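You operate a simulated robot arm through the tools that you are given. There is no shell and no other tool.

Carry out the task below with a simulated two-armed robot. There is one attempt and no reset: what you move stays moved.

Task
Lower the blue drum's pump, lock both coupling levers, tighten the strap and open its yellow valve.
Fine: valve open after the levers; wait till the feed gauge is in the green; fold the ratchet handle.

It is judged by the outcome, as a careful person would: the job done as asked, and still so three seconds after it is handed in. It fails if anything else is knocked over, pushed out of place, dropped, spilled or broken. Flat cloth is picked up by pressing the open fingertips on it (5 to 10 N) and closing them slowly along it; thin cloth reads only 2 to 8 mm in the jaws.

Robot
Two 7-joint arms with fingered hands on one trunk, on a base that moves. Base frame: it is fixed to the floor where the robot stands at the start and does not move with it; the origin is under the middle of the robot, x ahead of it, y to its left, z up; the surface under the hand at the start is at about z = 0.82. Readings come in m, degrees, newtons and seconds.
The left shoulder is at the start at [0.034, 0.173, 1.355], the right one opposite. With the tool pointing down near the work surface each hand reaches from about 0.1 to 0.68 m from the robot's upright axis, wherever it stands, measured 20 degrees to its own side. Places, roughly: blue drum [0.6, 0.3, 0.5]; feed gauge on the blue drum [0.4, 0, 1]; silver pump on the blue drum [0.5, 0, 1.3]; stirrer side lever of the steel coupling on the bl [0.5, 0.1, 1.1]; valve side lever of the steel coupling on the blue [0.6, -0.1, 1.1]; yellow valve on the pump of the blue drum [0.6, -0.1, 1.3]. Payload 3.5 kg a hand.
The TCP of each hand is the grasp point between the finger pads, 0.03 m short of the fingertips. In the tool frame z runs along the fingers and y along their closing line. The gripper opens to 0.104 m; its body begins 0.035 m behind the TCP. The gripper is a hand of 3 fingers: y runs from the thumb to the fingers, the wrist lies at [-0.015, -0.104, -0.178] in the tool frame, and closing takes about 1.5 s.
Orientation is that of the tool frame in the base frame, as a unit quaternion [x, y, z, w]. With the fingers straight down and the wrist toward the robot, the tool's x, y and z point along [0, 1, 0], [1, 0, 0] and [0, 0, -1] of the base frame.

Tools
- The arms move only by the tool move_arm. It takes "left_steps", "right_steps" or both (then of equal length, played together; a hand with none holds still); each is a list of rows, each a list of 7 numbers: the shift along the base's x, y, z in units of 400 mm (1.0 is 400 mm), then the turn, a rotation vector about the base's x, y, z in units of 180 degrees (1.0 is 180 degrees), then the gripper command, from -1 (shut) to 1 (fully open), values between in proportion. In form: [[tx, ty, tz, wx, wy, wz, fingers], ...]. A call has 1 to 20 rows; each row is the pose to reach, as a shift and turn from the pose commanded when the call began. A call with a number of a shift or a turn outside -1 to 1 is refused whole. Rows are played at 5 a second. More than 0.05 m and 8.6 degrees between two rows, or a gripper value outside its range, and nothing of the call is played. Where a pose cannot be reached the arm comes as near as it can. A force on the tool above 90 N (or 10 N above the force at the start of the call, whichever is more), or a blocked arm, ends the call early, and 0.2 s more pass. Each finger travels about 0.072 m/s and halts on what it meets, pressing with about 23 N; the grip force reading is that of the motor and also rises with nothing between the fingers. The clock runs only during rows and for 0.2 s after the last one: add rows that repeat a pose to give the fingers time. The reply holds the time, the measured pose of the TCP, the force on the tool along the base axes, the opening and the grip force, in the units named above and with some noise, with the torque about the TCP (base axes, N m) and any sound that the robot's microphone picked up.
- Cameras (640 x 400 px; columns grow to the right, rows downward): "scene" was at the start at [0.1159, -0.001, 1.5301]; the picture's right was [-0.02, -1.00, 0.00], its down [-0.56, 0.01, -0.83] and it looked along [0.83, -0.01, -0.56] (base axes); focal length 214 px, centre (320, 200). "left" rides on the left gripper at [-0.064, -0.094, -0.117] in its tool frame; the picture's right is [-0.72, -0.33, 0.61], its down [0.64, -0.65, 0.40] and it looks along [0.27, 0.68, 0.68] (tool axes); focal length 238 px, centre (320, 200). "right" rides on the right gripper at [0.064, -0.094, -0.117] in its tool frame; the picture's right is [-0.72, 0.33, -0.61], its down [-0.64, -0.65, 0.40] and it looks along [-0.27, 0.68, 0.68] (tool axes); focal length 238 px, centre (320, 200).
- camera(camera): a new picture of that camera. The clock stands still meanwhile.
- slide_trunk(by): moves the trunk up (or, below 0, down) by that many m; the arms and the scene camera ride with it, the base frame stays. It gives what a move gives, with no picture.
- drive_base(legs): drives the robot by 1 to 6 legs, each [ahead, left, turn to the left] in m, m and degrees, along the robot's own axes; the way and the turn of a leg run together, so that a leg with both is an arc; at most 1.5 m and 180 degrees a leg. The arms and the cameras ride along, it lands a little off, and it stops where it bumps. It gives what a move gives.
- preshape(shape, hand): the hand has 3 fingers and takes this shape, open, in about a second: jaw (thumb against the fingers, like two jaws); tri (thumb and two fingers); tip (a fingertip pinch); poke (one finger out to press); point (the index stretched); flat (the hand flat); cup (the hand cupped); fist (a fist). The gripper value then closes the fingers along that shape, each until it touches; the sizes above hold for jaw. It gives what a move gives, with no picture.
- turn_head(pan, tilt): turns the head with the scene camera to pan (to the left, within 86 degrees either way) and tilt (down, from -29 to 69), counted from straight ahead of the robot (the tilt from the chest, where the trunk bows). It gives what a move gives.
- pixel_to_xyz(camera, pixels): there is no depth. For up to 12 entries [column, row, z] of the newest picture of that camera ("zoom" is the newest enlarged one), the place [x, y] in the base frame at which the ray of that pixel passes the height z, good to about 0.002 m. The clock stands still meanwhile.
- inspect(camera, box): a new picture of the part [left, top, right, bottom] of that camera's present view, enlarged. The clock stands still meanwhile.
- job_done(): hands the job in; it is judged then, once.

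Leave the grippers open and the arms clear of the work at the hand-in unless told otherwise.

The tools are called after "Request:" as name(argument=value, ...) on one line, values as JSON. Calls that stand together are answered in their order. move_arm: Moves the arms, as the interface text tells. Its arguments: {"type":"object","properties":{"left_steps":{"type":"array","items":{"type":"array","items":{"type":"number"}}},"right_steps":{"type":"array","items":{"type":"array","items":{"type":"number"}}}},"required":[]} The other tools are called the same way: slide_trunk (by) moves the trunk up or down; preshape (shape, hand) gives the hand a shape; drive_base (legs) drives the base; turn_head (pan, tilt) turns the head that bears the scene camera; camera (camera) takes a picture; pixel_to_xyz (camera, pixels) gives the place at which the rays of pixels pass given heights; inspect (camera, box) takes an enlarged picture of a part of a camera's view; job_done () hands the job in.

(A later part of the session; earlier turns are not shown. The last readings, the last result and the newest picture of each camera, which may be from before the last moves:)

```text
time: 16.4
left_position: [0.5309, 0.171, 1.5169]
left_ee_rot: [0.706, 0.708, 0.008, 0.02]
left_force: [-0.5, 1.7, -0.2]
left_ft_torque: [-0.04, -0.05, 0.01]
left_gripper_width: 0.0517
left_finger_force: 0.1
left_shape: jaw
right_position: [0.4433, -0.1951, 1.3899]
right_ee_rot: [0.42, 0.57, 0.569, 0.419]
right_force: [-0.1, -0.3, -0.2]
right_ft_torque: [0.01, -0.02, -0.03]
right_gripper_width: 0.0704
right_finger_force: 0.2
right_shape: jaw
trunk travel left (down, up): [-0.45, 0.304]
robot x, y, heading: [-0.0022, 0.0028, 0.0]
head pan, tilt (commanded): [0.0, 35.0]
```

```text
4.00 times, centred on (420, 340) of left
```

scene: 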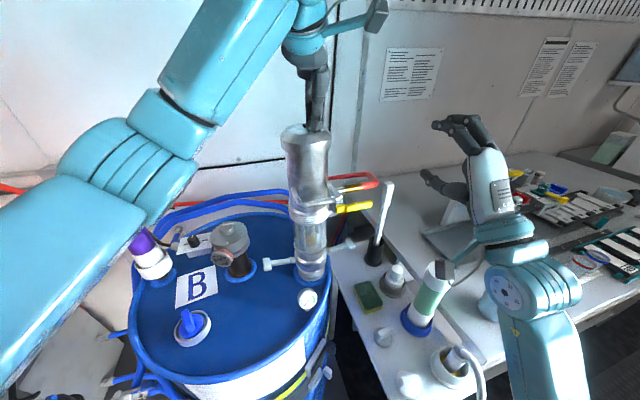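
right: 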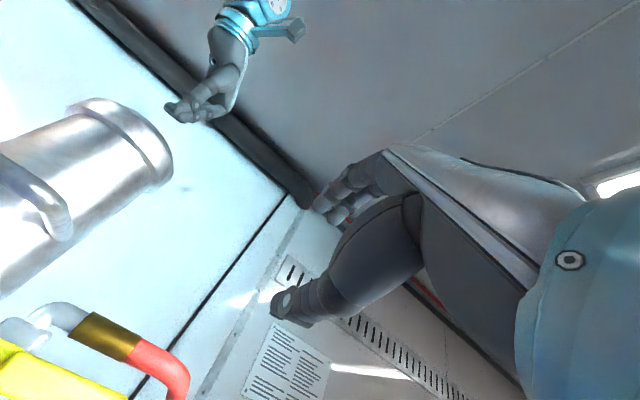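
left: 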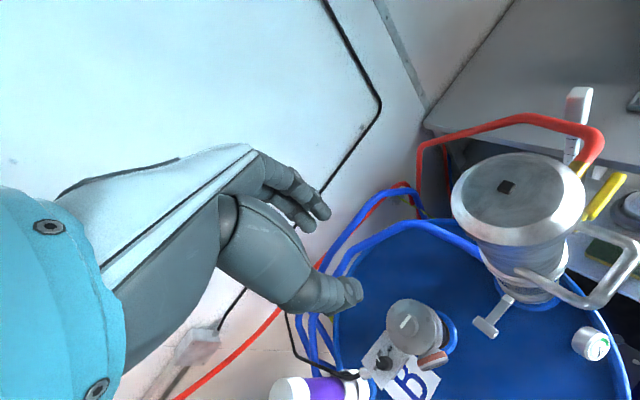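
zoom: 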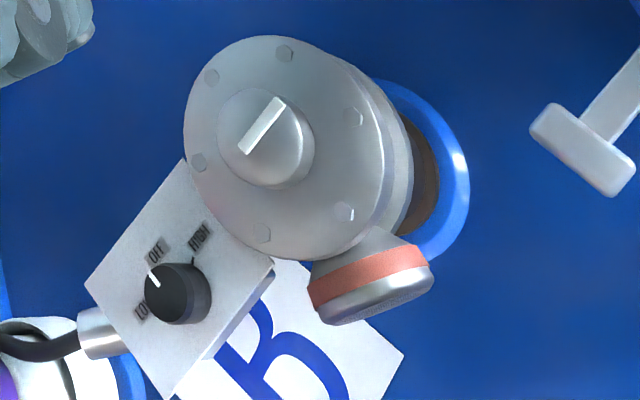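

I'll use the card's lower right corner, at zoom (403,352) in this left view, then the same corner at (353,209) in the scene zoom.

Request:
pixel_to_xyz(camera="zoom", pixels=[[403, 352, 0.92], [403, 352, 0.94], [403, 352, 0.96], [585, 148, 1.0], [535, 130, 1.0], [620, 185, 1.0], [240, 120, 1.1], [240, 120, 1.15]])

Request:
pixel_to_xyz(camera="scene", pixels=[[218.3, 292.3, 0.9], [218.3, 292.3, 0.92], [218.3, 292.3, 0.94], [218.3, 292.3, 0.96], [306, 105, 1.38], [306, 105, 1.4]])

```text
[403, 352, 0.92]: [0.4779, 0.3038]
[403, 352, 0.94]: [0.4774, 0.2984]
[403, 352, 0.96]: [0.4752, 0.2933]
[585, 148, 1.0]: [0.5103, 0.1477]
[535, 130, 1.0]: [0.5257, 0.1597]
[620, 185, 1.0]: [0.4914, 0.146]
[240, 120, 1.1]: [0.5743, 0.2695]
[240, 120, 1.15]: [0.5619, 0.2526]
```

```text
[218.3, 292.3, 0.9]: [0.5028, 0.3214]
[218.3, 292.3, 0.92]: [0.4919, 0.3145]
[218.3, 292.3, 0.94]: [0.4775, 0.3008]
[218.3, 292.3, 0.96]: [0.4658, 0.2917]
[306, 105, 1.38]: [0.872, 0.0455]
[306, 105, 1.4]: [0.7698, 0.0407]
```

The lid is at z 0.94, so the levers at z 1.0 lack room to fold down; they should fold up along the body. To have more comfortable arm postures I'll back the base up by 0.12 m, with both hands clear of everything.

Request:
drive_base(legs=[[-0.12, 0, 0]])

Request:
camera(camera="scene")

```text
time: 17.7
left_position: [0.4122, 0.1708, 1.518]
left_ee_rot: [0.705, 0.709, 0.008, 0.021]
left_force: [0.5, -0.1, 0.1]
left_ft_torque: [0.01, -0.03, -0.02]
left_gripper_width: 0.0516
left_finger_force: 0.0
left_shape: jaw
right_position: [0.3241, -0.1957, 1.3888]
right_ee_rot: [0.419, 0.57, 0.57, 0.419]
right_force: [-0.6, 0.5, -0.4]
right_ft_torque: [0.01, 0.01, -0.02]
right_gripper_width: 0.0703
right_finger_force: 0.0
right_shape: jaw
trunk travel left (down, up): [-0.45, 0.304]
robot x, y, heading: [-0.1171, 0.0009, 0.5]
head pan, tilt (commanded): [0.0, 35.0]
```

```text
taken
```

scene: 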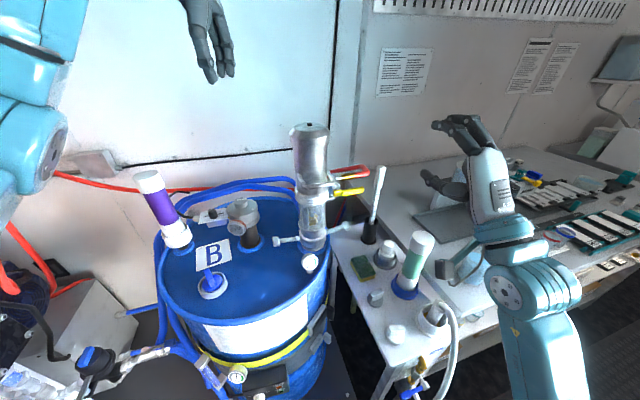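

Now more of the drum's front shows, with a yellow strap near row 350 and hardware at (235,375), (265,385) and (320,340). I'll enlarge that.

Request:
inspect(camera="scene", box=[180, 290, 360, 400])

Request:
turn_head(pan=0, tilt=55)

Request:
inspect(camera="scene", box=[200, 160, 400, 280])

Request:
camera(camera="scene")

```text
3.56 times, centred on (270, 345) of scene
```

zoom: 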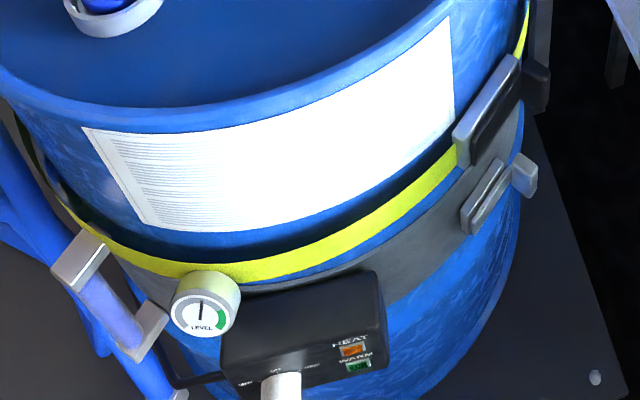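

```text
time: 18.5
left_position: [0.4138, 0.1699, 1.5157]
left_ee_rot: [0.705, 0.709, 0.007, 0.02]
left_force: [0.9, 0.5, 0.0]
left_ft_torque: [-0.01, 0.01, 0.0]
left_gripper_width: 0.0515
left_finger_force: 0.1
left_shape: jaw
right_position: [0.3247, -0.1958, 1.3892]
right_ee_rot: [0.42, 0.57, 0.569, 0.418]
right_force: [0.5, -0.8, -0.5]
right_ft_torque: [0.02, 0.0, -0.04]
right_gripper_width: 0.07
right_finger_force: 0.1
right_shape: jaw
trunk travel left (down, up): [-0.45, 0.304]
robot x, y, heading: [-0.1151, -0.0015, 0.6]
head pan, tilt (commanded): [0.0, 55.0]
```

```text
3.20 times, centred on (300, 220) of scene
```

zoom: 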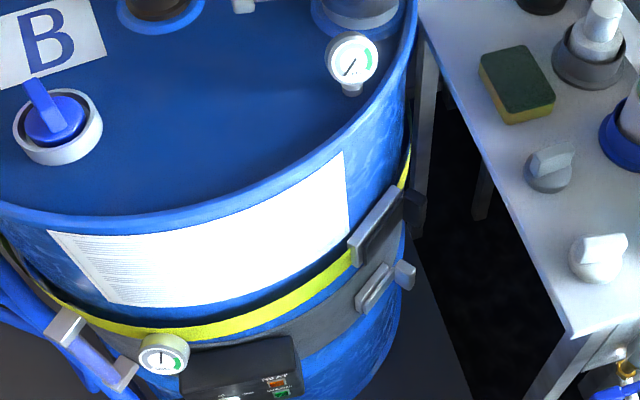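

```text
taken
```

scene: 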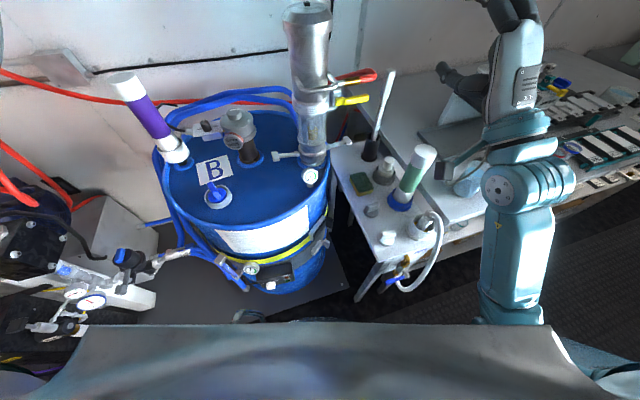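

The ratchet on the yellow strap is the upper piece (gray plate with a dark end, zoom (380,225)–(412,205)); the lower buckle belongs to the gray heater band. I leave that for later. First I'll lower the left hand with closed fingers, tilted about 50° forward, to in front of the stirrer side lever at about [0.415,0.17,1.12].

Request:
move_arm(left_steps=[[0, 0, -0.099, 0, -0.0278, 0, -0.5], [0, 0, -0.198, 0, -0.0556, 0, -1], [0, 0, -0.297, 0, -0.0833, 0, -1], [0, 0, -0.396, 0, -0.1111, 0, -1], [0, 0, -0.495, 0, -0.1389, 0, -1], [0, 0, -0.594, 0, -0.1667, 0, -1], [0, 0, -0.693, 0, -0.1944, 0, -1], [0, 0, -0.792, 0, -0.2222, 0, -1], [0, 0, -0.891, 0, -0.25, 0, -1], [0, 0, -0.99, 0, -0.2778, 0, -1], [0, 0, -0.99, 0, -0.2778, 0, -1]])

Request:
camera(camera="left")

Request:
camera(camera="scene")

```text
time: 20.9
left_position: [0.4121, 0.17, 1.1175]
left_ee_rot: [0.635, 0.635, 0.305, 0.318]
left_force: [-0.1, 0.1, 0.5]
left_ft_torque: [0.0, 0.01, 0.01]
left_gripper_width: 0.0
left_finger_force: 23.1
left_shape: jaw
right_position: [0.3262, -0.1947, 1.3892]
right_ee_rot: [0.419, 0.57, 0.57, 0.418]
right_force: [-0.3, -0.9, -0.3]
right_ft_torque: [-0.01, 0.0, -0.02]
right_gripper_width: 0.07
right_finger_force: 0.0
right_shape: jaw
trunk travel left (down, up): [-0.45, 0.304]
robot x, y, heading: [-0.1202, 0.0013, 0.0]
head pan, tilt (commanded): [0.0, 55.0]
```

```text
taken
```

left: 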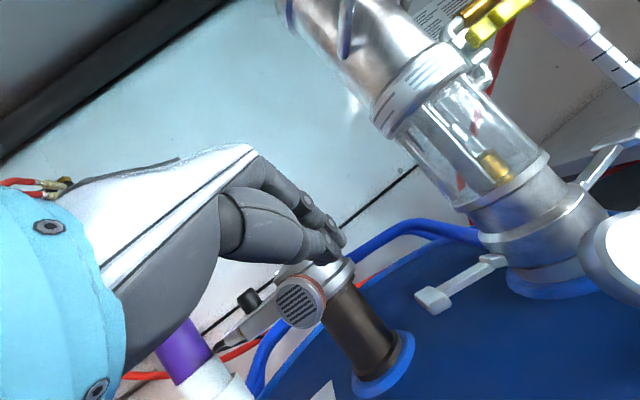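

```text
taken
```

scene: 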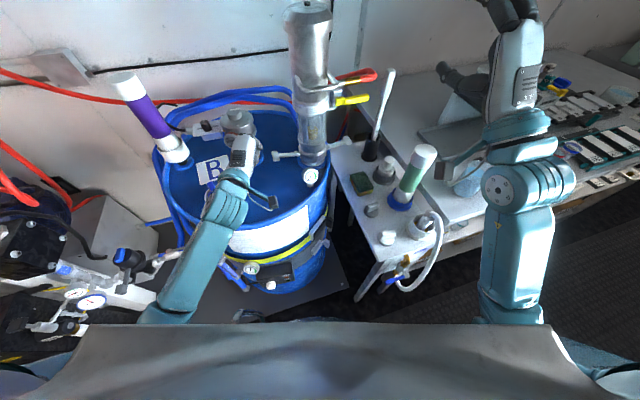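

The tilted pose is reached. In the left view the lever pad is at (433,300). I'll go down to z 0.985 just short of the lever, at y 0.15, before moving under it.

Request:
move_arm(left_steps=[[0.02, -0.05, -0.1, 0, 0, 0, -1], [0.02, -0.05, -0.2, 0, 0, 0, -1], [0.02, -0.05, -0.27, 0, 0, 0, -1], [0.02, -0.05, -0.335, 0, 0, 0, -1], [0.02, -0.05, -0.335, 0, 0, 0, -1]])

Request:
camera(camera="left")

Request:
inspect(camera="scene", box=[190, 90, 350, 220])

```text
time: 22.2
left_position: [0.4158, 0.1992, 0.9722]
left_ee_rot: [0.658, 0.611, 0.344, 0.272]
left_force: [0.1, -0.1, -0.6]
left_ft_torque: [0.03, -0.02, 0.01]
left_gripper_width: 0.0
left_finger_force: 23.1
left_shape: jaw
right_position: [0.3258, -0.1957, 1.3892]
right_ee_rot: [0.42, 0.57, 0.569, 0.418]
right_force: [0.3, 0.0, -0.2]
right_ft_torque: [0.03, 0.01, 0.0]
right_gripper_width: 0.07
right_finger_force: 0.1
right_shape: jaw
trunk travel left (down, up): [-0.45, 0.304]
robot x, y, heading: [-0.1187, -0.0045, 0.2]
head pan, tilt (commanded): [0.0, 55.0]
stopped in row 5 (left hand): the arm was blocked; the commanded pose is now the measured one
```

```text
taken
```

left: 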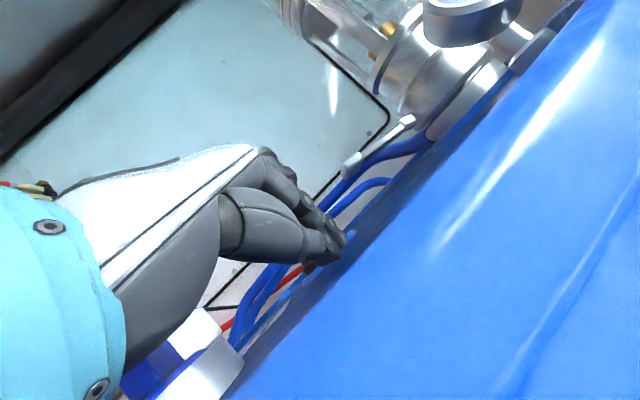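

```text
3.08 times, centred on (270, 155) of scene
```

zoom: 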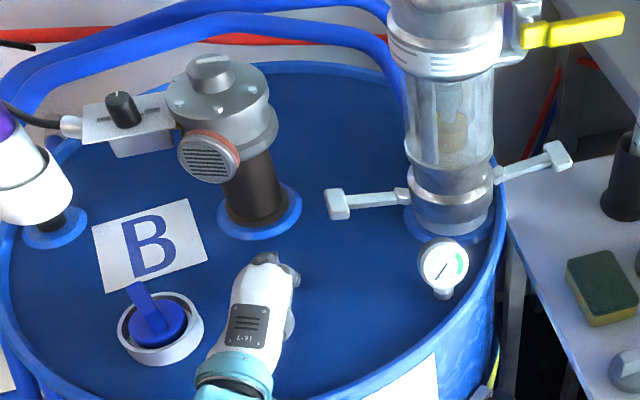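

The arm was blocked: most likely the low forearm touched the drum's rim. I'll raise the hand straight up at once and check that nothing shifted.

Request:
move_arm(left_steps=[[0, 0, 0.08, 0, 0, 0, -1], [0, 0, 0.18, 0, 0, 0, -1], [0, 0, 0.28, 0, 0, 0, -1], [0, 0, 0.38, 0, 0, 0, -1]])

Request:
camera(camera="scene")

Request:
camera(camera="right")

```text
time: 23.2
left_position: [0.4156, 0.1968, 1.1262]
left_ee_rot: [0.659, 0.612, 0.342, 0.274]
left_force: [0.9, -0.1, -0.1]
left_ft_torque: [-0.01, 0.02, -0.02]
left_gripper_width: 0.0002
left_finger_force: 23.3
left_shape: jaw
right_position: [0.3248, -0.195, 1.3894]
right_ee_rot: [0.42, 0.57, 0.569, 0.418]
right_force: [0.5, -0.7, 0.5]
right_ft_torque: [-0.01, -0.02, -0.01]
right_gripper_width: 0.07
right_finger_force: 0.0
right_shape: jaw
trunk travel left (down, up): [-0.45, 0.304]
robot x, y, heading: [-0.1206, 0.0014, 0.4]
head pan, tilt (commanded): [0.0, 55.0]
```

```text
taken
```

scene: 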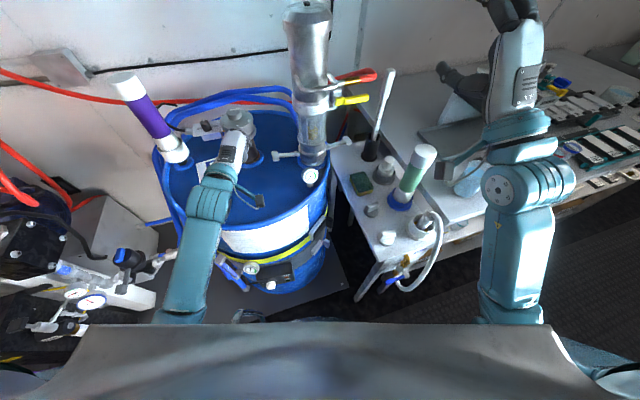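

```text
taken
```

right: 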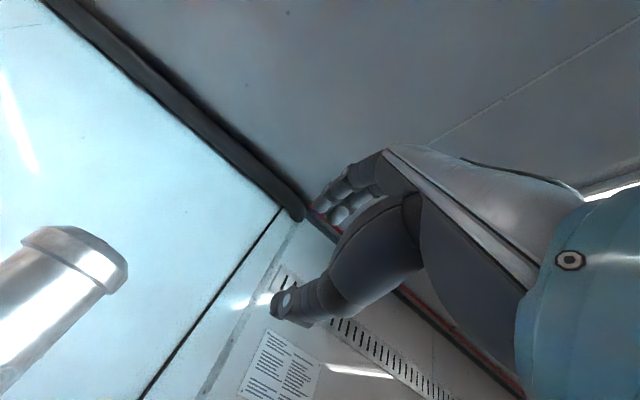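

Everything stands as before. I'll raise the trunk by 0.25 m so that the forearm comes down over the rim from above.

Request:
slide_trunk(by=0.25)

Request:
camera(camera="scene")

```text
time: 25.8
left_position: [0.4164, 0.1972, 1.3753]
left_ee_rot: [0.659, 0.612, 0.342, 0.274]
left_force: [0.3, 0.4, 0.6]
left_ft_torque: [-0.02, 0.03, 0.0]
left_gripper_width: 0.0001
left_finger_force: 22.8
left_shape: jaw
right_position: [0.3256, -0.1959, 1.6382]
right_ee_rot: [0.42, 0.57, 0.569, 0.419]
right_force: [-0.1, 1.0, 0.4]
right_ft_torque: [-0.03, 0.01, -0.02]
right_gripper_width: 0.07
right_finger_force: 0.0
right_shape: jaw
trunk travel left (down, up): [-0.7, 0.054]
robot x, y, heading: [-0.1193, -0.0023, 0.1]
head pan, tilt (commanded): [0.0, 55.0]
```

```text
taken
```

scene: 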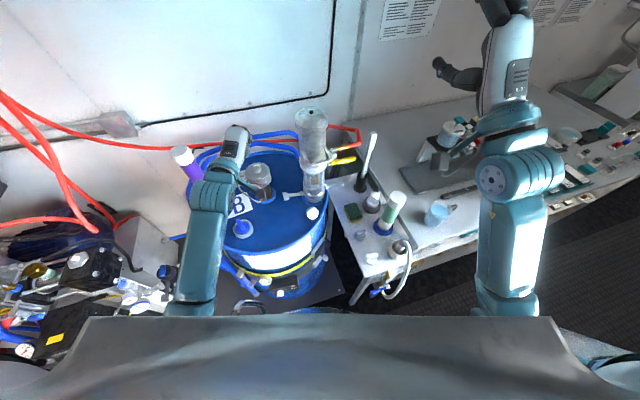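

The trunk is up. I'll lower the left hand again to about [0.42,0.15,1.10] and level out its slight roll, then check the forearm's slope.

Request:
move_arm(left_steps=[[0.0014, -0.0168, -0.0982, -0.0053, 0, 0, -1], [0.0028, -0.0336, -0.1964, -0.0106, 0, 0, -1], [0.0042, -0.0504, -0.2946, -0.0159, 0, 0, -1], [0.0056, -0.0672, -0.3928, -0.0212, 0, 0, -1], [0.007, -0.084, -0.491, -0.0265, 0, 0, -1], [0.0084, -0.1008, -0.5892, -0.0318, 0, 0, -1], [0.01, -0.1175, -0.6875, -0.037, 0, 0, -1], [0.01, -0.1175, -0.6875, -0.037, 0, 0, -1]])

Request:
camera(camera="scene")

Request:
camera(camera="left")

```text
time: 27.6
left_position: [0.4192, 0.1516, 1.0989]
left_ee_rot: [0.64, 0.631, 0.307, 0.313]
left_force: [0.5, 0.2, 0.0]
left_ft_torque: [-0.01, -0.02, -0.04]
left_gripper_width: 0.0001
left_finger_force: 22.6
left_shape: jaw
right_position: [0.3239, -0.1942, 1.6386]
right_ee_rot: [0.418, 0.569, 0.57, 0.42]
right_force: [-0.3, 0.6, 1.0]
right_ft_torque: [0.01, 0.02, 0.0]
right_gripper_width: 0.07
right_finger_force: 0.0
right_shape: jaw
trunk travel left (down, up): [-0.7, 0.054]
robot x, y, heading: [-0.1196, 0.0003, 0.1]
head pan, tilt (commanded): [0.0, 55.0]
```

```text
taken
```

scene: 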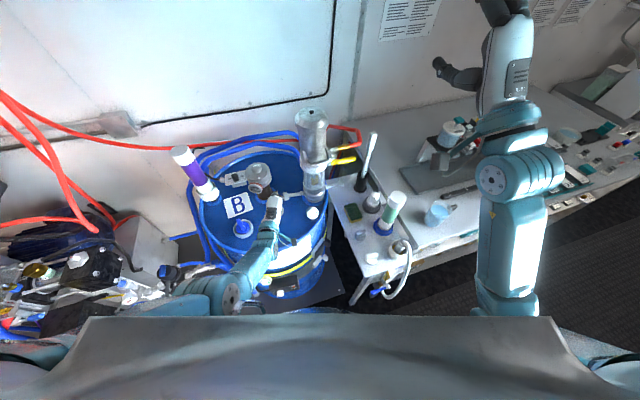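

```text
taken
```

left: 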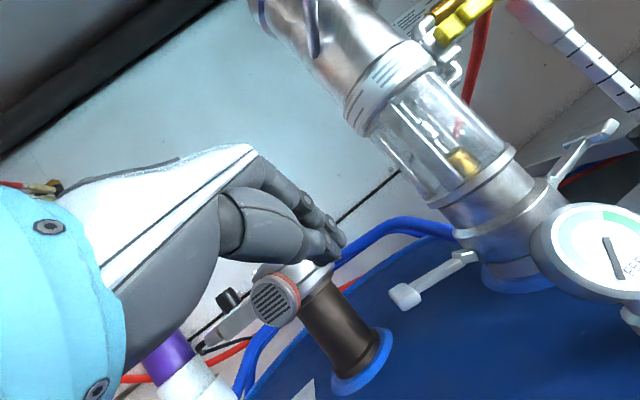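

I'll enlarge the left arm to judge the elbow's height against the rim.

Request:
inspect(camera="scene", box=[150, 180, 350, 320])

Request:
camera(camera="right")

```text
2.86 times, centred on (250, 250) of scene
```

zoom: 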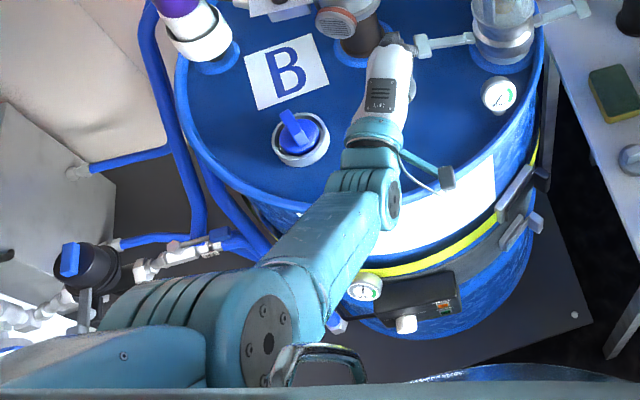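

```text
taken
```

right: 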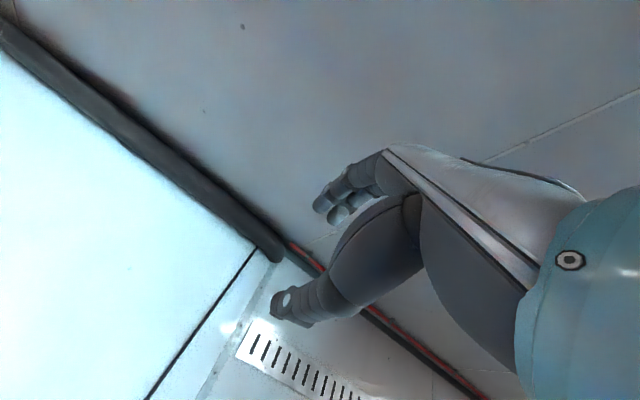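

The elbow stands clearly higher than the wrist now, so the forearm slopes down over the rim. I'll go down to z 0.985 at x 0.43, still short of the lever.

Request:
move_arm(left_steps=[[0.01, 0, -0.07, 0, 0, 0, -1], [0.02, 0, -0.14, 0, 0, 0, -1], [0.027, 0, -0.21, 0, 0, 0, -1], [0.027, 0, -0.285, 0, 0, 0, -1], [0.027, 0, -0.285, 0, 0, 0, -1]])

Request:
camera(camera="left")

Request:
inspect(camera="scene", box=[220, 160, 360, 260])

```text
time: 28.8
left_position: [0.4101, 0.1518, 1.0858]
left_ee_rot: [0.64, 0.631, 0.307, 0.312]
left_force: [0.0, 0.8, -0.3]
left_ft_torque: [0.01, 0.01, 0.01]
left_gripper_width: 0.0002
left_finger_force: 22.7
left_shape: jaw
left hand out of reach, approached as far as the arm can: row 1, 2, 3, 4, 5
right_position: [0.3252, -0.1957, 1.6395]
right_ee_rot: [0.419, 0.57, 0.57, 0.417]
right_force: [0.1, 0.1, 0.0]
right_ft_torque: [0.02, -0.01, -0.02]
right_gripper_width: 0.0701
right_finger_force: 0.1
right_shape: jaw
trunk travel left (down, up): [-0.7, 0.054]
robot x, y, heading: [-0.1162, 0.0018, 0.2]
head pan, tilt (commanded): [0.0, 55.0]
```

```text
taken
```

left: 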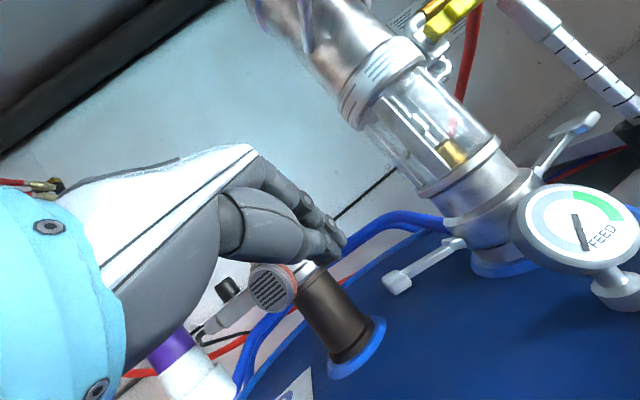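

```text
4.00 times, centred on (290, 210) of scene
```

zoom: 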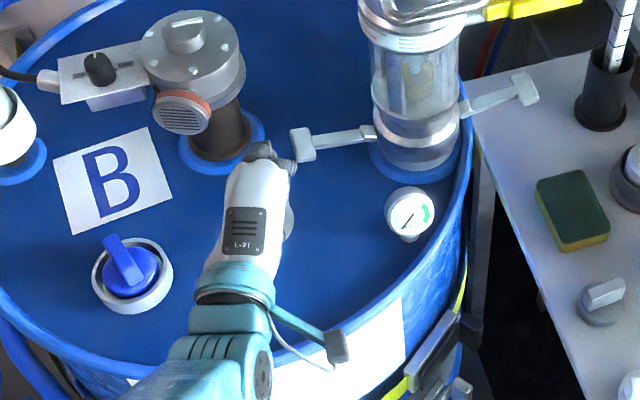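

The arm is at the end of its reach here (shoulder too high). Sliding the trunk down 0.09 m lowers the hand straight to about z 0.996, keeping the posture, so I'll do that.

Request:
slide_trunk(by=-0.09)

Request:
camera(camera="left")

Request:
inspect(camera="scene", box=[220, 140, 380, 260])

```text
time: 30.0
left_position: [0.412, 0.1536, 0.9962]
left_ee_rot: [0.641, 0.631, 0.307, 0.312]
left_force: [-0.5, -0.2, -0.6]
left_ft_torque: [0.0, 0.0, -0.01]
left_gripper_width: 0.0002
left_finger_force: 23.1
left_shape: jaw
right_position: [0.324, -0.1955, 1.5488]
right_ee_rot: [0.419, 0.57, 0.57, 0.417]
right_force: [0.7, -0.1, -0.6]
right_ft_torque: [0.02, 0.02, 0.01]
right_gripper_width: 0.0701
right_finger_force: 0.1
right_shape: jaw
trunk travel left (down, up): [-0.61, 0.144]
robot x, y, heading: [-0.1151, 0.0044, 0.2]
head pan, tilt (commanded): [0.0, 55.0]
```

```text
taken
```

left: 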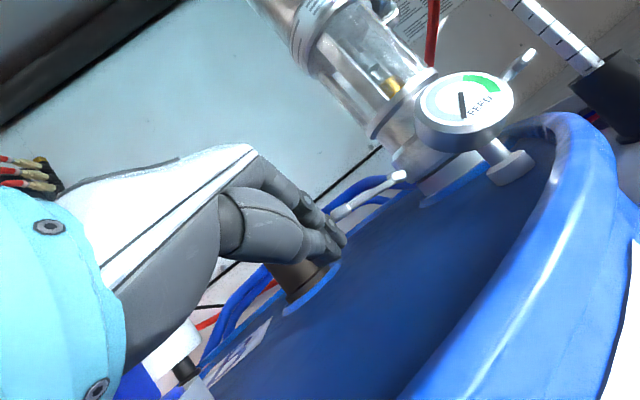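

```text
3.33 times, centred on (300, 200) of scene
```

zoom: 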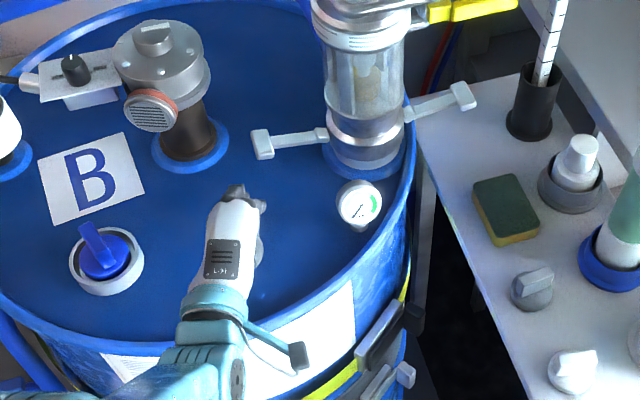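

Now at [0.412,0.154,0.996] with the pad just beyond the fingertips at left-view (345,212). I'll slide forward and slightly down to about [0.472,0.15,0.982], so the tips go under the pad.

Request:
move_arm(left_steps=[[0.04, -0.005, -0.03, 0, 0, 0, -1], [0.08, -0.01, -0.035, 0, 0, 0, -1], [0.115, -0.01, -0.035, 0, 0, 0, -1], [0.15, -0.01, -0.035, 0, 0, 0, -1], [0.15, -0.01, -0.035, 0, 0, 0, -1]])

Request:
inspect(camera="left", box=[260, 130, 460, 280])

Request:
inspect(camera="scene", box=[240, 150, 360, 230])

```text
time: 31.2
left_position: [0.4362, 0.1555, 1.0108]
left_ee_rot: [0.641, 0.631, 0.307, 0.311]
left_force: [-0.8, 0.1, 0.3]
left_ft_torque: [0.0, 0.04, 0.02]
left_gripper_width: 0.0
left_finger_force: 23.0
left_shape: jaw
left hand out of reach, approached as far as the arm can: row 1, 2, 3, 4, 5
right_position: [0.3263, -0.1963, 1.549]
right_ee_rot: [0.419, 0.57, 0.57, 0.417]
right_force: [0.5, 0.5, -0.3]
right_ft_torque: [-0.01, 0.0, 0.01]
right_gripper_width: 0.0701
right_finger_force: 0.1
right_shape: jaw
trunk travel left (down, up): [-0.61, 0.144]
robot x, y, heading: [-0.1197, -0.003, 0.1]
head pan, tilt (commanded): [0.0, 55.0]
```

```text
2.67 times, centred on (360, 205) of left
```

zoom: 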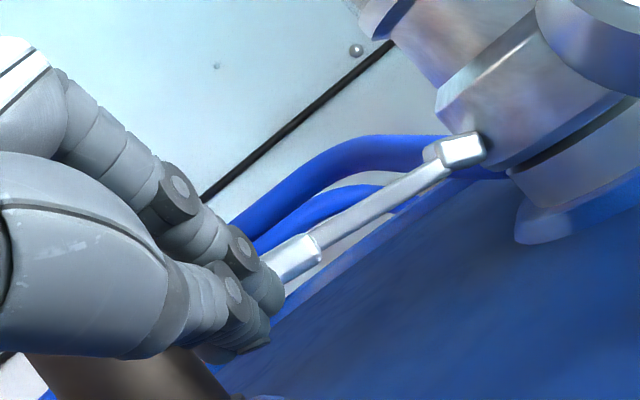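

```text
5.00 times, centred on (300, 190) of scene
```

zoom: 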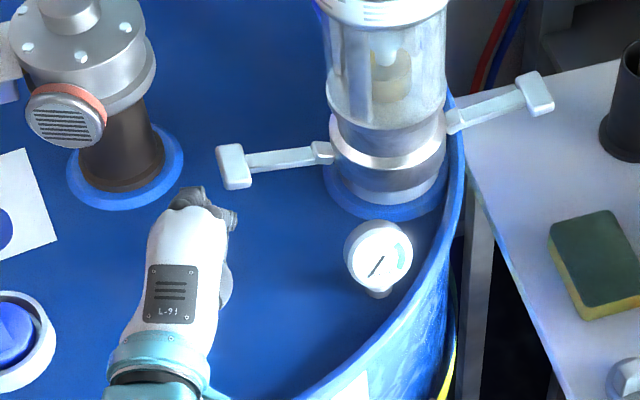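

Again the reach limit: about 0.585 m from shoulder to wrist. The pad is still ahead. I'll pull the hand back a little and up, then drive the base 0.08 m forward to bring the shoulder nearer.

Request:
move_arm(left_steps=[[-0.06, 0, 0.04, 0, 0, 0, -1], [-0.12, 0, 0.08, 0, 0, 0, -1], [-0.18, 0, 0.12, 0, 0, 0, -1], [-0.22, 0, 0.12, 0, 0, 0, -1]])

Request:
drive_base(legs=[[0.08, 0, 0]])

```text
time: 32.2
left_position: [0.4046, 0.1475, 0.9955]
left_ee_rot: [0.641, 0.631, 0.307, 0.312]
left_force: [-0.8, 0.3, -0.3]
left_ft_torque: [-0.03, 0.01, -0.01]
left_gripper_width: 0.0
left_finger_force: 22.8
left_shape: jaw
left hand out of reach, approached as far as the arm can: row 1, 2, 3, 4
right_position: [0.3239, -0.1956, 1.5482]
right_ee_rot: [0.42, 0.569, 0.569, 0.418]
right_force: [-0.3, -0.8, -0.5]
right_ft_torque: [-0.02, -0.02, 0.02]
right_gripper_width: 0.0702
right_finger_force: 0.1
right_shape: jaw
trunk travel left (down, up): [-0.61, 0.144]
robot x, y, heading: [-0.1169, -0.0004, 0.1]
head pan, tilt (commanded): [0.0, 55.0]
```

```text
time: 33.3
left_position: [0.4856, 0.1483, 0.9946]
left_ee_rot: [0.641, 0.63, 0.307, 0.312]
left_force: [0.4, -0.3, -0.9]
left_ft_torque: [0.0, 0.04, -0.04]
left_gripper_width: 0.0
left_finger_force: 22.8
left_shape: jaw
right_position: [0.4059, -0.1947, 1.548]
right_ee_rot: [0.419, 0.57, 0.57, 0.418]
right_force: [-0.1, 0.9, 0.4]
right_ft_torque: [-0.02, 0.0, 0.01]
right_gripper_width: 0.0702
right_finger_force: 0.1
right_shape: jaw
trunk travel left (down, up): [-0.61, 0.144]
robot x, y, heading: [-0.0384, -0.0024, 0.2]
head pan, tilt (commanded): [0.0, 55.0]
```

The hand retracted less than asked, so the drive carried it to [0.486,0.148,0.995], right under or at the pad. Forces are near zero; I'll look at where the fingertips are relative to the pad.

Request:
inspect(camera="left", box=[260, 130, 460, 280])

Request:
inspect(camera="scene", box=[230, 150, 350, 230])

Request:
camera(camera="scene")

```text
2.67 times, centred on (360, 205) of left
```

zoom: 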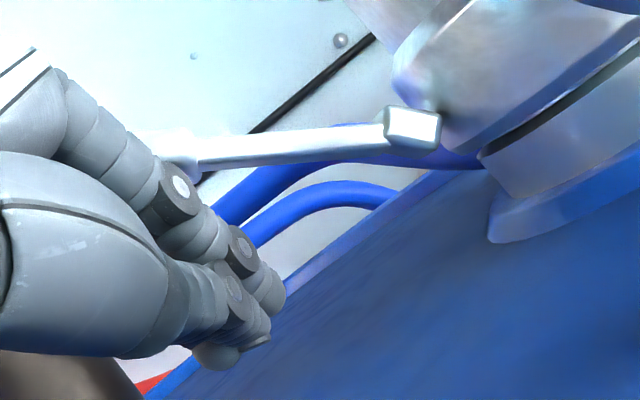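

```text
5.00 times, centred on (290, 190) of scene
```

zoom: 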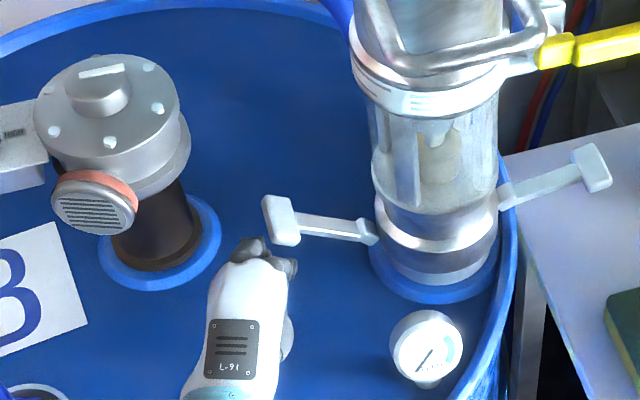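

```text
taken
```

scene: 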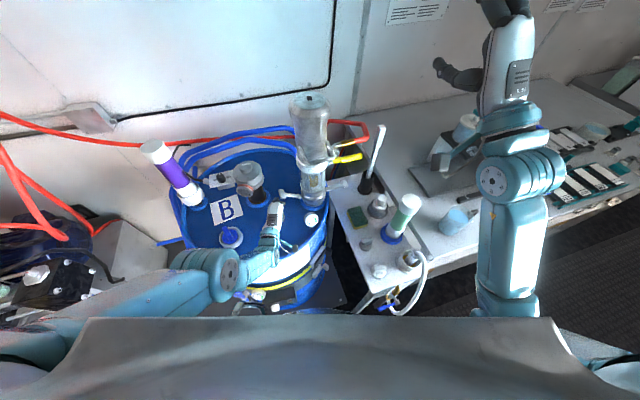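

The lever has already swung up about 30° on the fingers with almost no force, so it does fold upward. I'll raise the hand straight up with the trunk by 0.04 m to lift the lever further.

Request:
slide_trunk(by=0.04)

Request:
inspect(camera="left", box=[220, 110, 460, 280])

Request:
inspect(camera="scene", box=[230, 150, 350, 230])

```text
time: 34.1
left_position: [0.484, 0.1473, 1.0339]
left_ee_rot: [0.641, 0.631, 0.307, 0.312]
left_force: [-0.5, -0.3, 0.5]
left_ft_torque: [0.01, -0.01, 0.0]
left_gripper_width: 0.0001
left_finger_force: 22.4
left_shape: jaw
right_position: [0.4044, -0.1951, 1.5881]
right_ee_rot: [0.42, 0.57, 0.57, 0.417]
right_force: [0.0, 0.4, 0.3]
right_ft_torque: [-0.01, 0.01, 0.03]
right_gripper_width: 0.0702
right_finger_force: 0.0
right_shape: jaw
trunk travel left (down, up): [-0.65, 0.104]
robot x, y, heading: [-0.0409, 0.0017, 0.3]
head pan, tilt (commanded): [0.0, 55.0]
```

```text
2.35 times, centred on (340, 195) of left
```

zoom: 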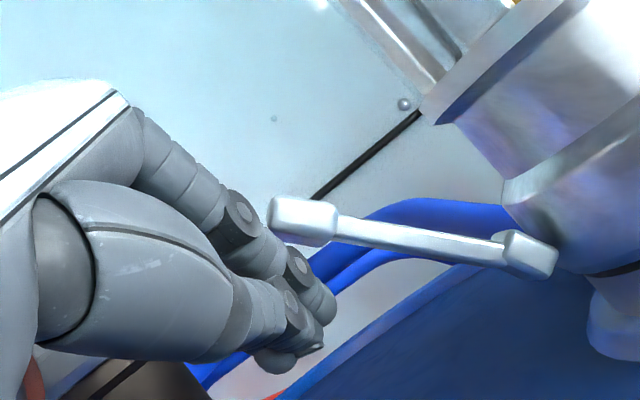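

```text
5.00 times, centred on (290, 190) of scene
```

zoom: 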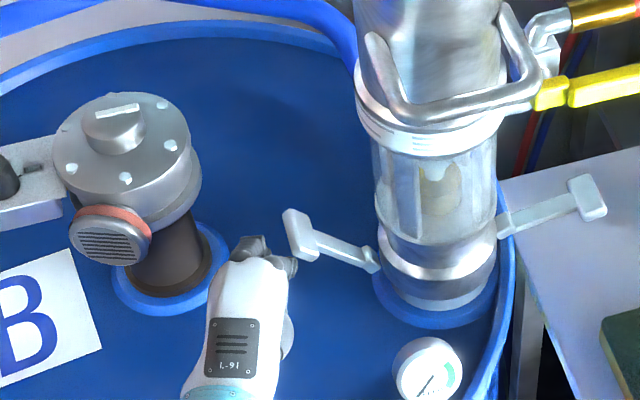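

The lever now stands around 45–50°. I'll continue up and inward (right, toward the pump) with small arm steps.

Request:
move_arm(left_steps=[[0, -0.025, 0.02, 0, 0, 0, -1], [0, -0.05, 0.04, 0, 0, 0, -1], [0, -0.075, 0.06, 0, 0, 0, -1], [0, -0.1, 0.07, 0, 0, 0, -1]])

Request:
inspect(camera="left", box=[220, 80, 500, 280])

Request:
inspect(camera="scene", box=[230, 150, 350, 230])

```text
time: 35.1
left_position: [0.4893, 0.1016, 1.0482]
left_ee_rot: [0.643, 0.63, 0.304, 0.313]
left_force: [-8.0, -1.6, -4.8]
left_ft_torque: [0.03, 0.02, 0.01]
left_gripper_width: 0.0001
left_finger_force: 22.9
left_shape: jaw
left hand out of reach, approached as far as the arm can: row 1, 2, 3, 4
right_position: [0.4034, -0.1925, 1.5898]
right_ee_rot: [0.418, 0.57, 0.57, 0.418]
right_force: [-0.8, 0.4, -0.2]
right_ft_torque: [-0.02, 0.02, -0.03]
right_gripper_width: 0.07
right_finger_force: 0.1
right_shape: jaw
trunk travel left (down, up): [-0.65, 0.104]
robot x, y, heading: [-0.0417, 0.0008, 0.2]
head pan, tilt (commanded): [0.0, 55.0]
```

```text
2.00 times, centred on (360, 180) of left
```

zoom: 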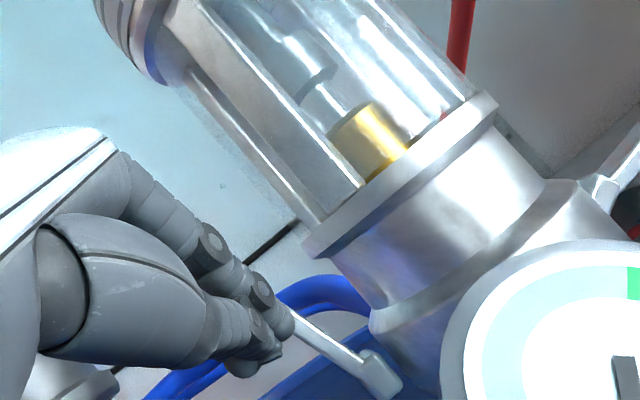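

```text
5.00 times, centred on (290, 190) of scene
```

zoom: 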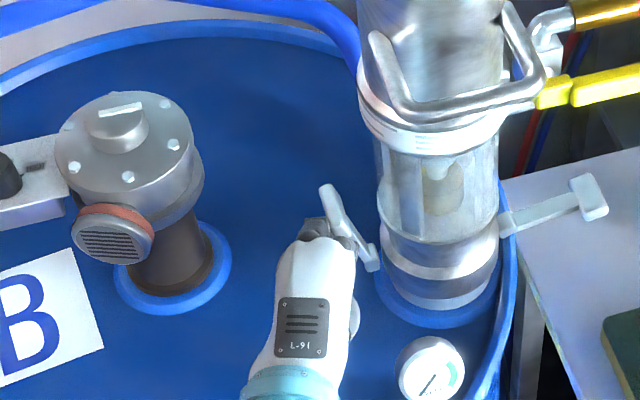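

The lever is near 70–75° now. To finish I'll raise the trunk 0.025 m (keeping clear of the gauge) and then push a bit more inward.

Request:
slide_trunk(by=0.025)

Request:
move_arm(left_steps=[[0, -0.02, 0, 0, 0, 0, -1], [0, -0.04, 0, 0, 0, 0, -1], [0, -0.06, 0, 0, 0, 0, -1]])

Request:
inspect(camera="left", box=[220, 80, 500, 280])

Request:
inspect(camera="scene", box=[250, 150, 370, 230])

```text
time: 35.8
left_position: [0.4876, 0.1008, 1.0642]
left_ee_rot: [0.647, 0.634, 0.296, 0.302]
left_force: [-6.6, -11.7, -42.3]
left_ft_torque: [0.0, 0.88, -0.26]
left_gripper_width: 0.0003
left_finger_force: 22.6
left_shape: jaw
right_position: [0.4077, -0.197, 1.6129]
right_ee_rot: [0.421, 0.57, 0.569, 0.418]
right_force: [-0.2, 0.0, 0.0]
right_ft_torque: [0.02, 0.01, 0.02]
right_gripper_width: 0.0699
right_finger_force: 0.1
right_shape: jaw
trunk travel left (down, up): [-0.675, 0.079]
robot x, y, heading: [-0.0399, 0.0021, 0.2]
head pan, tilt (commanded): [0.0, 55.0]
```

```text
time: 36.6
left_position: [0.4872, 0.0962, 1.0637]
left_ee_rot: [0.641, 0.64, 0.299, 0.3]
left_force: [-5.3, 33.8, -45.7]
left_ft_torque: [-0.05, 0.83, 0.67]
left_gripper_width: 0.0
left_finger_force: 22.8
left_shape: jaw
left hand out of reach, approached as far as the arm can: row 3
right_position: [0.4082, -0.1858, 1.6137]
right_ee_rot: [0.418, 0.572, 0.568, 0.418]
right_force: [0.4, -0.1, 0.3]
right_ft_torque: [-0.01, -0.02, -0.03]
right_gripper_width: 0.0703
right_finger_force: 0.0
right_shape: jaw
trunk travel left (down, up): [-0.675, 0.079]
robot x, y, heading: [-0.0385, 0.0004, 0.4]
head pan, tilt (commanded): [0.0, 55.0]
```

```text
2.00 times, centred on (360, 180) of left
```

zoom: 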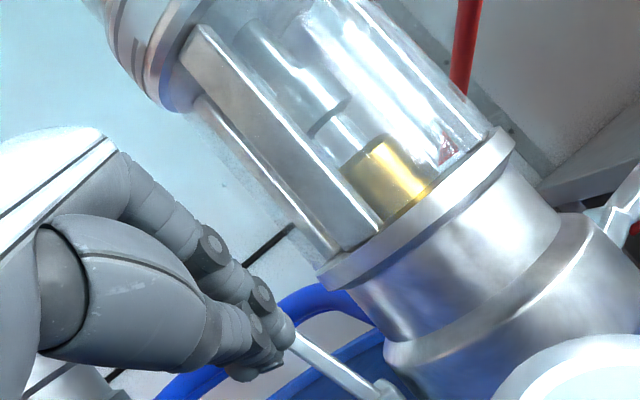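

```text
5.00 times, centred on (310, 190) of scene
```

zoom: 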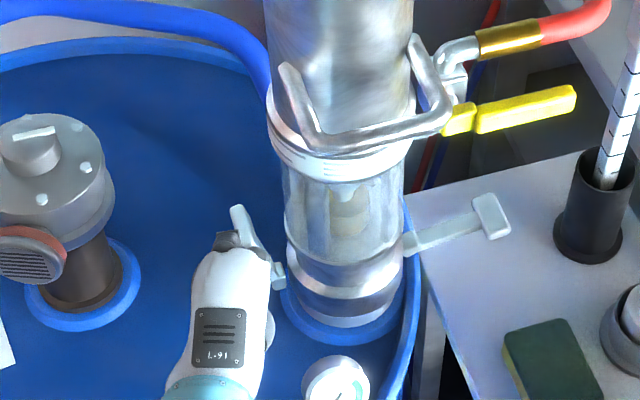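

The hand reads -46 N downward and +34 N sideways: the fingers are jammed under the T-pad at about 60–65° of lever swing. I'll lower the trunk 0.025 m to unload and then push the arm of the lever inward from its outside instead.

Request:
slide_trunk(by=-0.025)

Request:
inspect(camera="scene", box=[250, 150, 370, 230])

Request:
inspect(camera="left", box=[220, 80, 500, 280])

```text
time: 37.3
left_position: [0.4874, 0.0941, 1.058]
left_ee_rot: [0.632, 0.633, 0.314, 0.316]
left_force: [-32.4, 43.5, 21.4]
left_ft_torque: [-0.31, -0.65, 0.95]
left_gripper_width: 0.0002
left_finger_force: 23.0
left_shape: jaw
right_position: [0.3978, -0.1862, 1.5925]
right_ee_rot: [0.417, 0.57, 0.569, 0.421]
right_force: [0.8, -0.2, -0.4]
right_ft_torque: [0.0, -0.03, -0.01]
right_gripper_width: 0.0704
right_finger_force: 0.1
right_shape: jaw
trunk travel left (down, up): [-0.65, 0.104]
robot x, y, heading: [-0.04, 0.0008, 0.3]
head pan, tilt (commanded): [0.0, 55.0]
```

```text
5.00 times, centred on (310, 190) of scene
```

zoom: 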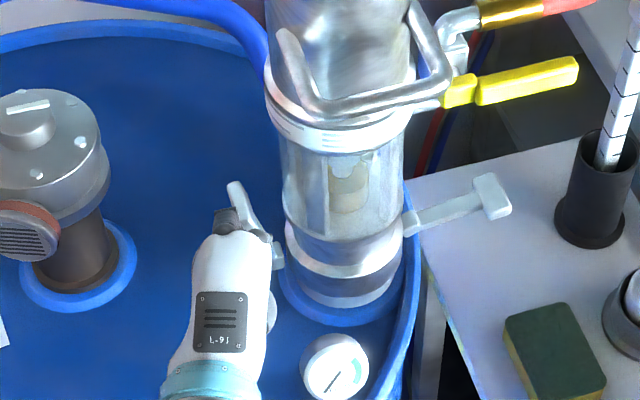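

```text
2.00 times, centred on (360, 180) of left
```

zoom: 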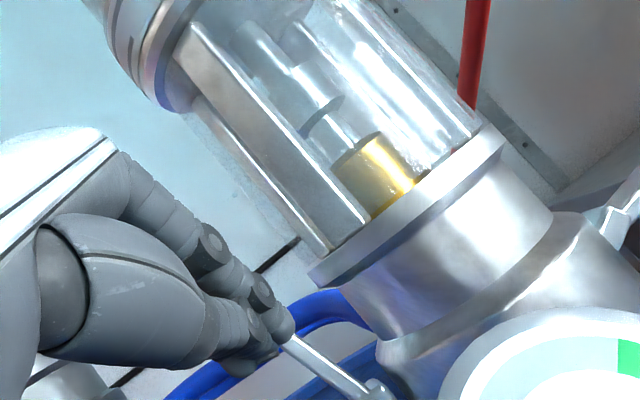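

The fingertips have slipped to the front side of the lever's arm and are wedged under the T-pad (x -32, y +43, z +21 N). I'll back out to the left to release.

Request:
move_arm(left_steps=[[-0.01, 0.05, 0, 0, 0, 0, -1], [-0.02, 0.1, 0, 0, 0, 0, -1], [-0.02, 0.15, 0, 0, 0, 0, -1], [-0.02, 0.18, 0, 0, 0, 0, -1]])

Request:
inspect(camera="scene", box=[250, 150, 370, 230])

Request:
inspect(camera="left", box=[220, 80, 500, 280])

```text
time: 38.3
left_position: [0.4917, 0.1522, 1.0402]
left_ee_rot: [0.641, 0.63, 0.308, 0.312]
left_force: [0.3, 0.0, 0.7]
left_ft_torque: [0.0, 0.03, 0.0]
left_gripper_width: 0.0
left_finger_force: 23.2
left_shape: jaw
left hand out of reach, approached as far as the arm can: row 1, 2, 3, 4
right_position: [0.4051, -0.1957, 1.5884]
right_ee_rot: [0.42, 0.569, 0.569, 0.418]
right_force: [-0.8, 0.0, 0.1]
right_ft_torque: [-0.01, 0.0, 0.05]
right_gripper_width: 0.0701
right_finger_force: 0.0
right_shape: jaw
trunk travel left (down, up): [-0.65, 0.104]
robot x, y, heading: [-0.0332, -0.0004, 0.0]
head pan, tilt (commanded): [0.0, 55.0]
```

```text
5.00 times, centred on (310, 190) of scene
```

zoom: 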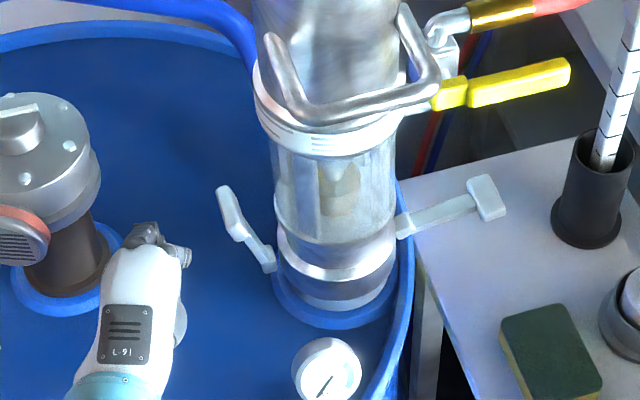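

```text
2.00 times, centred on (360, 180) of left
```

zoom: 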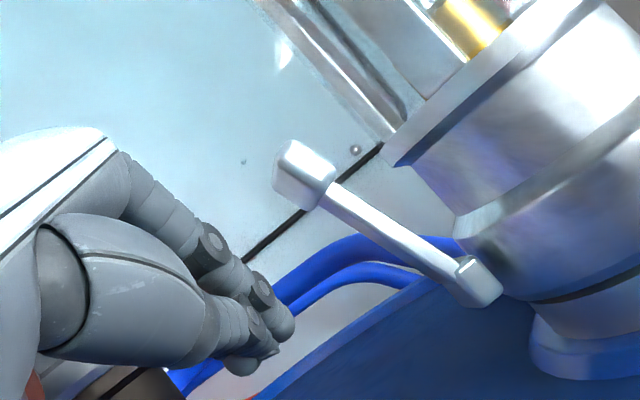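

The lever holds itself at about 60°. I'll triangulate its pad to aim the next push: pad at left-zoom (305,175), and take a new scene picture.

Request:
pixel_to_xyz(camera="zoom", pixels=[[305, 175, 1.04], [305, 175, 1.06], [305, 175, 1.08], [465, 285, 1.0], [465, 285, 1.02]])

Request:
inspect(camera="scene", box=[250, 150, 370, 230])

Request:
pixel_to_xyz(camera="zoom", pixels=[[230, 213, 1.04], [230, 213, 1.06], [230, 213, 1.08], [268, 265, 1.0], [268, 265, 1.02], [150, 235, 1.03], [180, 255, 1.03]])

```text
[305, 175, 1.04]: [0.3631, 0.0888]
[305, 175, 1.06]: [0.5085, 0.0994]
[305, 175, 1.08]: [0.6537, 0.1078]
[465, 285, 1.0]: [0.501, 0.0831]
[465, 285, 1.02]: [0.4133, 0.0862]
```

```text
5.00 times, centred on (310, 190) of scene
```

zoom: 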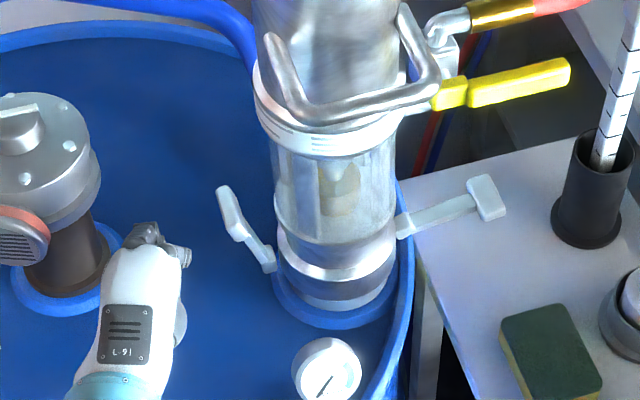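

```text
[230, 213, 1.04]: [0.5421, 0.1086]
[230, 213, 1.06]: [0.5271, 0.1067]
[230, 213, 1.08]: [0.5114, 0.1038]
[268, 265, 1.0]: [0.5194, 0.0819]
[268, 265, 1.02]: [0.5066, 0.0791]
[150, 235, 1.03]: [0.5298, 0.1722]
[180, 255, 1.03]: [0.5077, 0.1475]
```

The pad is at about [0.525,0.106,1.062], so the lever is at roughly 70°. I'll bring the fingertips further forward and level with the pad on its outside (TCP about [0.511,0.152,1.062]) before pushing inward.

Request:
move_arm(left_steps=[[0.02, 0.0, 0.025, 0, 0, 0, -1], [0.05, 0.0, 0.055, 0, 0, 0, -1], [0.05, 0.0, 0.055, 0, 0, 0, -1]])

Request:
inspect(camera="scene", box=[250, 150, 370, 230])

```text
time: 39.1
left_position: [0.5162, 0.1513, 1.0562]
left_ee_rot: [0.64, 0.63, 0.309, 0.314]
left_force: [0.8, 0.6, 0.0]
left_ft_torque: [0.0, -0.01, 0.01]
left_gripper_width: 0.0
left_finger_force: 22.9
left_shape: jaw
left hand out of reach, approached as far as the arm can: row 1, 2, 3
right_position: [0.4038, -0.1944, 1.5886]
right_ee_rot: [0.419, 0.57, 0.57, 0.418]
right_force: [0.4, 0.1, -0.1]
right_ft_torque: [0.0, 0.01, -0.02]
right_gripper_width: 0.0704
right_finger_force: 0.1
right_shape: jaw
trunk travel left (down, up): [-0.65, 0.104]
robot x, y, heading: [-0.0406, -0.0005, 0.1]
head pan, tilt (commanded): [0.0, 55.0]
```

```text
5.00 times, centred on (310, 190) of scene
```

zoom: 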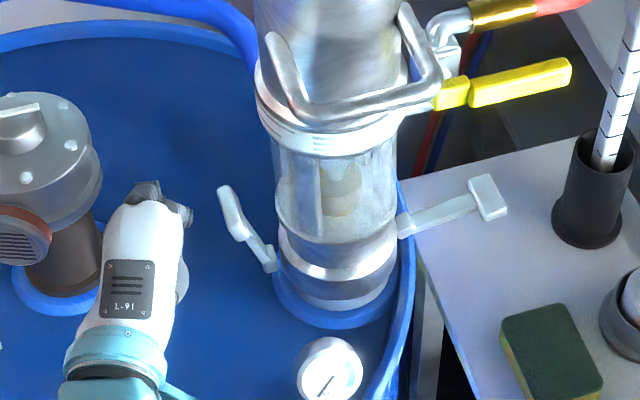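

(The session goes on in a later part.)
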